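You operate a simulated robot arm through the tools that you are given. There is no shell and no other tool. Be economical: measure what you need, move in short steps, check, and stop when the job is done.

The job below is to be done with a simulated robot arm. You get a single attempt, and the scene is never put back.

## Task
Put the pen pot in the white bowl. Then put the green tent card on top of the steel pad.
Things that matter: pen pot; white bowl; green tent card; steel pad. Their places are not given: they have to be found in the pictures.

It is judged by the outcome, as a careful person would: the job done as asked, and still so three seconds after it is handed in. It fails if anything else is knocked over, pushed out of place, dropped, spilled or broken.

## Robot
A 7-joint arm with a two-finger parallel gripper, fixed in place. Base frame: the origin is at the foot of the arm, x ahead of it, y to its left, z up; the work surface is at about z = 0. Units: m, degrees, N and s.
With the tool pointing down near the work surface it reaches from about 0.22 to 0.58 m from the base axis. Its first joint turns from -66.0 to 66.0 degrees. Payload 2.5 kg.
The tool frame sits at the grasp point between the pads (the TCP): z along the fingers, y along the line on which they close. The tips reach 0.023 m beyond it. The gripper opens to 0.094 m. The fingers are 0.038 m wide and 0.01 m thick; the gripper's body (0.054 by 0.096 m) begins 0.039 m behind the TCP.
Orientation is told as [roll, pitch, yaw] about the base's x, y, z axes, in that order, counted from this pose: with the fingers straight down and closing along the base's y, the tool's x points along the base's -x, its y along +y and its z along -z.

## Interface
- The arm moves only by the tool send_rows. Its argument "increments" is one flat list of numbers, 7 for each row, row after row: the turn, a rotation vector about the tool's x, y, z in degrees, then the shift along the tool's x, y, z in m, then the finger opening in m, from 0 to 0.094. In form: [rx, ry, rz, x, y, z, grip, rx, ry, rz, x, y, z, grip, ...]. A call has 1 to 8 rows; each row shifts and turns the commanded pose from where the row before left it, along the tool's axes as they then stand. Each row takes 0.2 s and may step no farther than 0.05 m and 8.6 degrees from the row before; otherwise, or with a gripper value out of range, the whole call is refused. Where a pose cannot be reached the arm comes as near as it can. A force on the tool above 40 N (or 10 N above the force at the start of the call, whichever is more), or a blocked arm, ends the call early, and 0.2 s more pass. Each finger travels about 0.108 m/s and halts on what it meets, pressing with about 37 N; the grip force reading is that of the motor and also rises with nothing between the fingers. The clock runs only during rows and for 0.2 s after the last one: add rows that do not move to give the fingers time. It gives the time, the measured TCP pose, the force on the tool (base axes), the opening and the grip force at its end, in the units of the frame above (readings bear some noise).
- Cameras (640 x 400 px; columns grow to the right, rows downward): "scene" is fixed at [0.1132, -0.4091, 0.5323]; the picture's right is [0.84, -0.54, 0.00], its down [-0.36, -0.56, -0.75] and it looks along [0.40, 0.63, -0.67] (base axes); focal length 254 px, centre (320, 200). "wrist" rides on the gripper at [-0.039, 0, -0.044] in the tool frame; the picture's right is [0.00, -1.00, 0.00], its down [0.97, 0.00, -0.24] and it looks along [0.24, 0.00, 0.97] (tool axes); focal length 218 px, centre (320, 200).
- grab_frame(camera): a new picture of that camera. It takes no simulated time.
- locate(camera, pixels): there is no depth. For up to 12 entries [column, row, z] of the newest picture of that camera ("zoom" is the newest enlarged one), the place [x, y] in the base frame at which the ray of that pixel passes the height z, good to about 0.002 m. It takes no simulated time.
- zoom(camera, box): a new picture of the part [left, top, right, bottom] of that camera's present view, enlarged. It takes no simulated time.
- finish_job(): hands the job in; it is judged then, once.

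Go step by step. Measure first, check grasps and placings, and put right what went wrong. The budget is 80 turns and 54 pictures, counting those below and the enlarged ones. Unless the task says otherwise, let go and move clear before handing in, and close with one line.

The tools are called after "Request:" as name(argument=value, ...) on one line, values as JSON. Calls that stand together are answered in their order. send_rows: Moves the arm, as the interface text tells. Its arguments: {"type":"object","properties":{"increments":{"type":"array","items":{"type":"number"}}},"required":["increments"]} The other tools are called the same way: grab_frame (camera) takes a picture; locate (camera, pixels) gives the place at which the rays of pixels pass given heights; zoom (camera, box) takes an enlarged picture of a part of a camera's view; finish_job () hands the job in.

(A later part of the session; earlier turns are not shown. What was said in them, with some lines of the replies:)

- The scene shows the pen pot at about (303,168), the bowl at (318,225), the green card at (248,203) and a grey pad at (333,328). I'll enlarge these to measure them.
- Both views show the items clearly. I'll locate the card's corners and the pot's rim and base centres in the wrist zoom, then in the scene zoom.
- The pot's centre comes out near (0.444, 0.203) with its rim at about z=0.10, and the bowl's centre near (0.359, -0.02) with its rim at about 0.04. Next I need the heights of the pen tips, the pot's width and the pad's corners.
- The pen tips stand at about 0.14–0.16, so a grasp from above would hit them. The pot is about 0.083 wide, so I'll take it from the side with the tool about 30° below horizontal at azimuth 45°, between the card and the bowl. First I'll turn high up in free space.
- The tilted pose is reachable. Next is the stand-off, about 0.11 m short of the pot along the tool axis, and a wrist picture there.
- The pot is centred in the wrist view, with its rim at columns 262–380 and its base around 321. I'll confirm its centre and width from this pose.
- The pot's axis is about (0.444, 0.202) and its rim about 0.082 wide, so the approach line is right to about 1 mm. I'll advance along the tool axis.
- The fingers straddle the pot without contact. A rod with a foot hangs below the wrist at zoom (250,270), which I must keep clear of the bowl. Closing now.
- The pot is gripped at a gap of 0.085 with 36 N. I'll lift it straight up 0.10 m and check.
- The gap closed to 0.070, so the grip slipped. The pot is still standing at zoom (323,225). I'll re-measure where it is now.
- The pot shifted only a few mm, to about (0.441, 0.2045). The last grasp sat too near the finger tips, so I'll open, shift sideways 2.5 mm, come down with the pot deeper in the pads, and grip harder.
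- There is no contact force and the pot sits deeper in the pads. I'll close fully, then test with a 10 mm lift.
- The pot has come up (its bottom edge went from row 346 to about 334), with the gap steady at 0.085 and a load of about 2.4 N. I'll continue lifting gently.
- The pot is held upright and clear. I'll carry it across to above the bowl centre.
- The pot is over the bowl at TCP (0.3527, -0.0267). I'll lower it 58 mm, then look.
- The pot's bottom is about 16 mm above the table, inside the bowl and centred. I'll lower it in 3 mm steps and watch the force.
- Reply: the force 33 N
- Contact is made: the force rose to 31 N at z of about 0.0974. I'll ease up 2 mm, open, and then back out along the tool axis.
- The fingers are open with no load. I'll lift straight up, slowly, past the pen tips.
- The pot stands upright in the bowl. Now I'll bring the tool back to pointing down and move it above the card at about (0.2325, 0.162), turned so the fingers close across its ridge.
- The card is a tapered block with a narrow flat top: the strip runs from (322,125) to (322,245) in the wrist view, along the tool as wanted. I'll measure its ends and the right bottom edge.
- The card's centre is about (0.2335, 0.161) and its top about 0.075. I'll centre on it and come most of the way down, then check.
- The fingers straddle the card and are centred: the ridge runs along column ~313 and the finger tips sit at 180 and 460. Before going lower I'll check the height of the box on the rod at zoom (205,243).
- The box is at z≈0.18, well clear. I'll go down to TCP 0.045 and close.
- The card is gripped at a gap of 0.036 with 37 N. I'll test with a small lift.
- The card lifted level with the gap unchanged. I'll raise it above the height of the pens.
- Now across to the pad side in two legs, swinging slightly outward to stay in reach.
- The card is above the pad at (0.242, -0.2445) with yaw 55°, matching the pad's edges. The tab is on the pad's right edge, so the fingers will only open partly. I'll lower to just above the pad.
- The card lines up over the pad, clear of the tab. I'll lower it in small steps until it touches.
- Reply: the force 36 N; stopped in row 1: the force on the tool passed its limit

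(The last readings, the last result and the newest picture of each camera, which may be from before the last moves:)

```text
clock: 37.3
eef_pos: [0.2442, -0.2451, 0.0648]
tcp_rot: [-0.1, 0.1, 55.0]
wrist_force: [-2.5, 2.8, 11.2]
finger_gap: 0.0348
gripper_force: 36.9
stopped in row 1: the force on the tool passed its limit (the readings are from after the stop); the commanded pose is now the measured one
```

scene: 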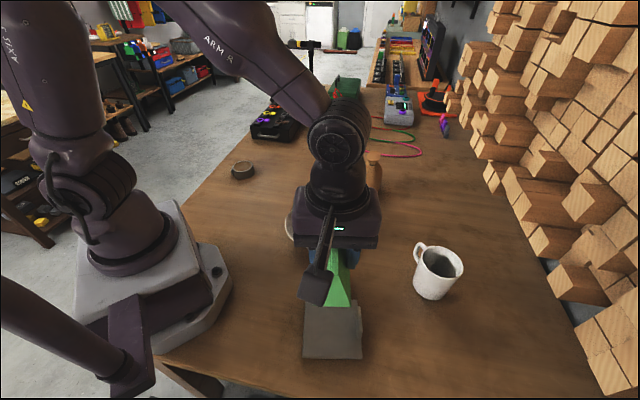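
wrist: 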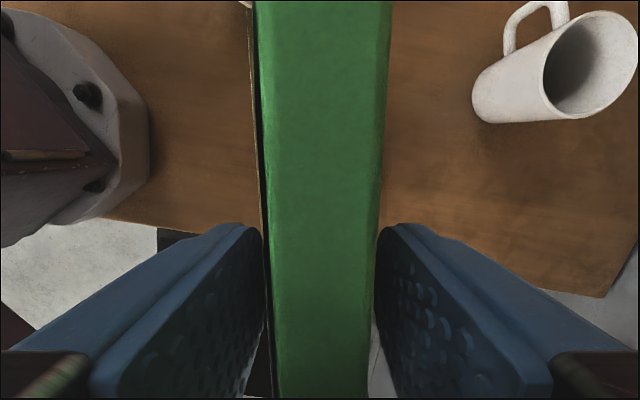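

Contact is at z≈0.065. I'll open partly, to 0.06, so as not to reach the tab, and look.

Request:
send_rows(increments=[0, 0, 0, 0, 0, 0, 0.045, 0, 0, 0, 0, 0, 0, 0.06, 0, 0, 0, 0, 0, 0, 0.06])

Request:
zoom(camera="scene", box=[270, 240, 410, 390])

Request:
grab_frame(camera="wrist")

```text
clock: 38.1
eef_pos: [0.2427, -0.2452, 0.0635]
tcp_rot: [0.0, 0.0, 54.9]
wrist_force: [0.4, 0.0, -0.2]
finger_gap: 0.06
gripper_force: 0.0
```

```text
2.67 times, centred on (340, 315) of scene
```

zoom: 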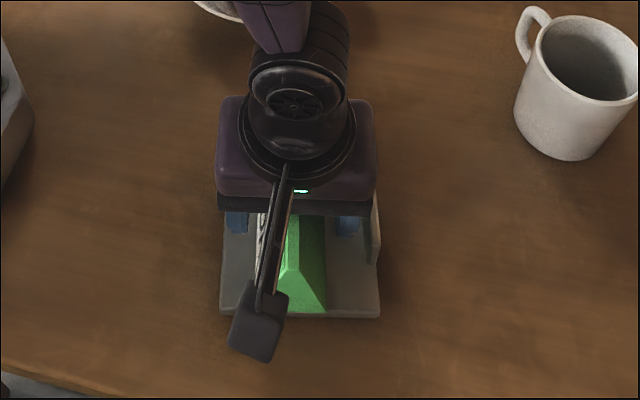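

```text
20 pictures are left
```

wrist: 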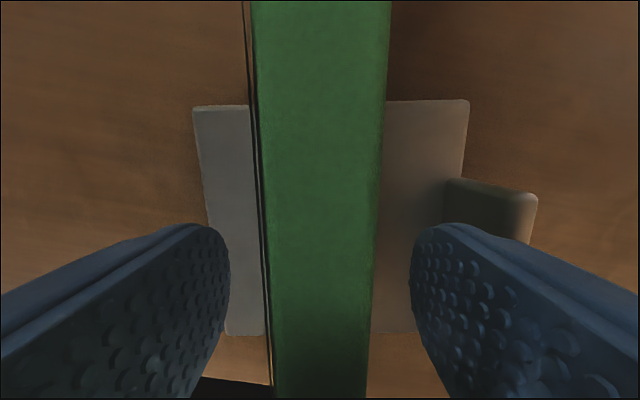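

The card is free and standing on the pad. I'll lift straight up with the fingers partly open, then inspect.

Request:
send_rows(increments=[0, 0, 0, 0, 0, -0.01, 0.06, 0, 0, 0, 0, 0, -0.02, 0.06, 0, 0, 0, 0, 0, -0.035, 0.06, 0, 0, 0, 0, 0, -0.04, 0.06, 0, 0, 0, 0, 0, -0.04, 0.06, 0, 0, 0, 0, 0, -0.04, 0.06])

Request:
send_rows(increments=[0, 0, 0, -0.04, 0, 0, 0.06, 0, 0, 0, -0.04, 0, 0, 0.06, 0, 0, 0, -0.04, 0, 0, 0.06, 0, 0, 0, 0, 0, 0, 0.06])

Request:
grab_frame(camera="scene")

Request:
zoom(camera="scene", box=[280, 270, 400, 380])

```text
clock: 39.5
eef_pos: [0.243, -0.245, 0.2491]
tcp_rot: [0.0, 0.0, 55.0]
wrist_force: [0.4, -0.3, 0.1]
finger_gap: 0.0601
gripper_force: 0.1
```

```text
clock: 40.5
eef_pos: [0.3113, -0.1451, 0.2493]
tcp_rot: [-0.1, -0.1, 55.0]
wrist_force: [-0.2, -0.5, -0.5]
finger_gap: 0.0602
gripper_force: 0.0
```

```text
19 pictures are left
```

scene: 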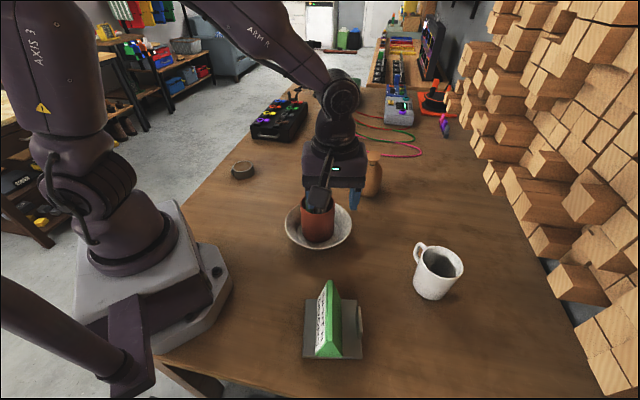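

```text
3.64 times, centred on (340, 325) of scene
```

zoom: 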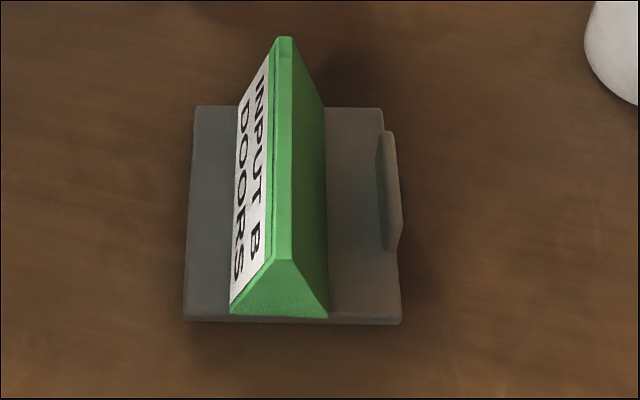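

The card stands upright and fully on the pad, the pot is upright in the bowl, and the arm is clear of both. Nothing else has moved, so I'm handing in.

Request:
finish_job()

```text
The job is handed in.
```

The pen pot is standing in the white bowl and the green tent card is standing on the steel pad; the first grip on the pot slipped and nudged it a few millimetres, but nothing was knocked over.
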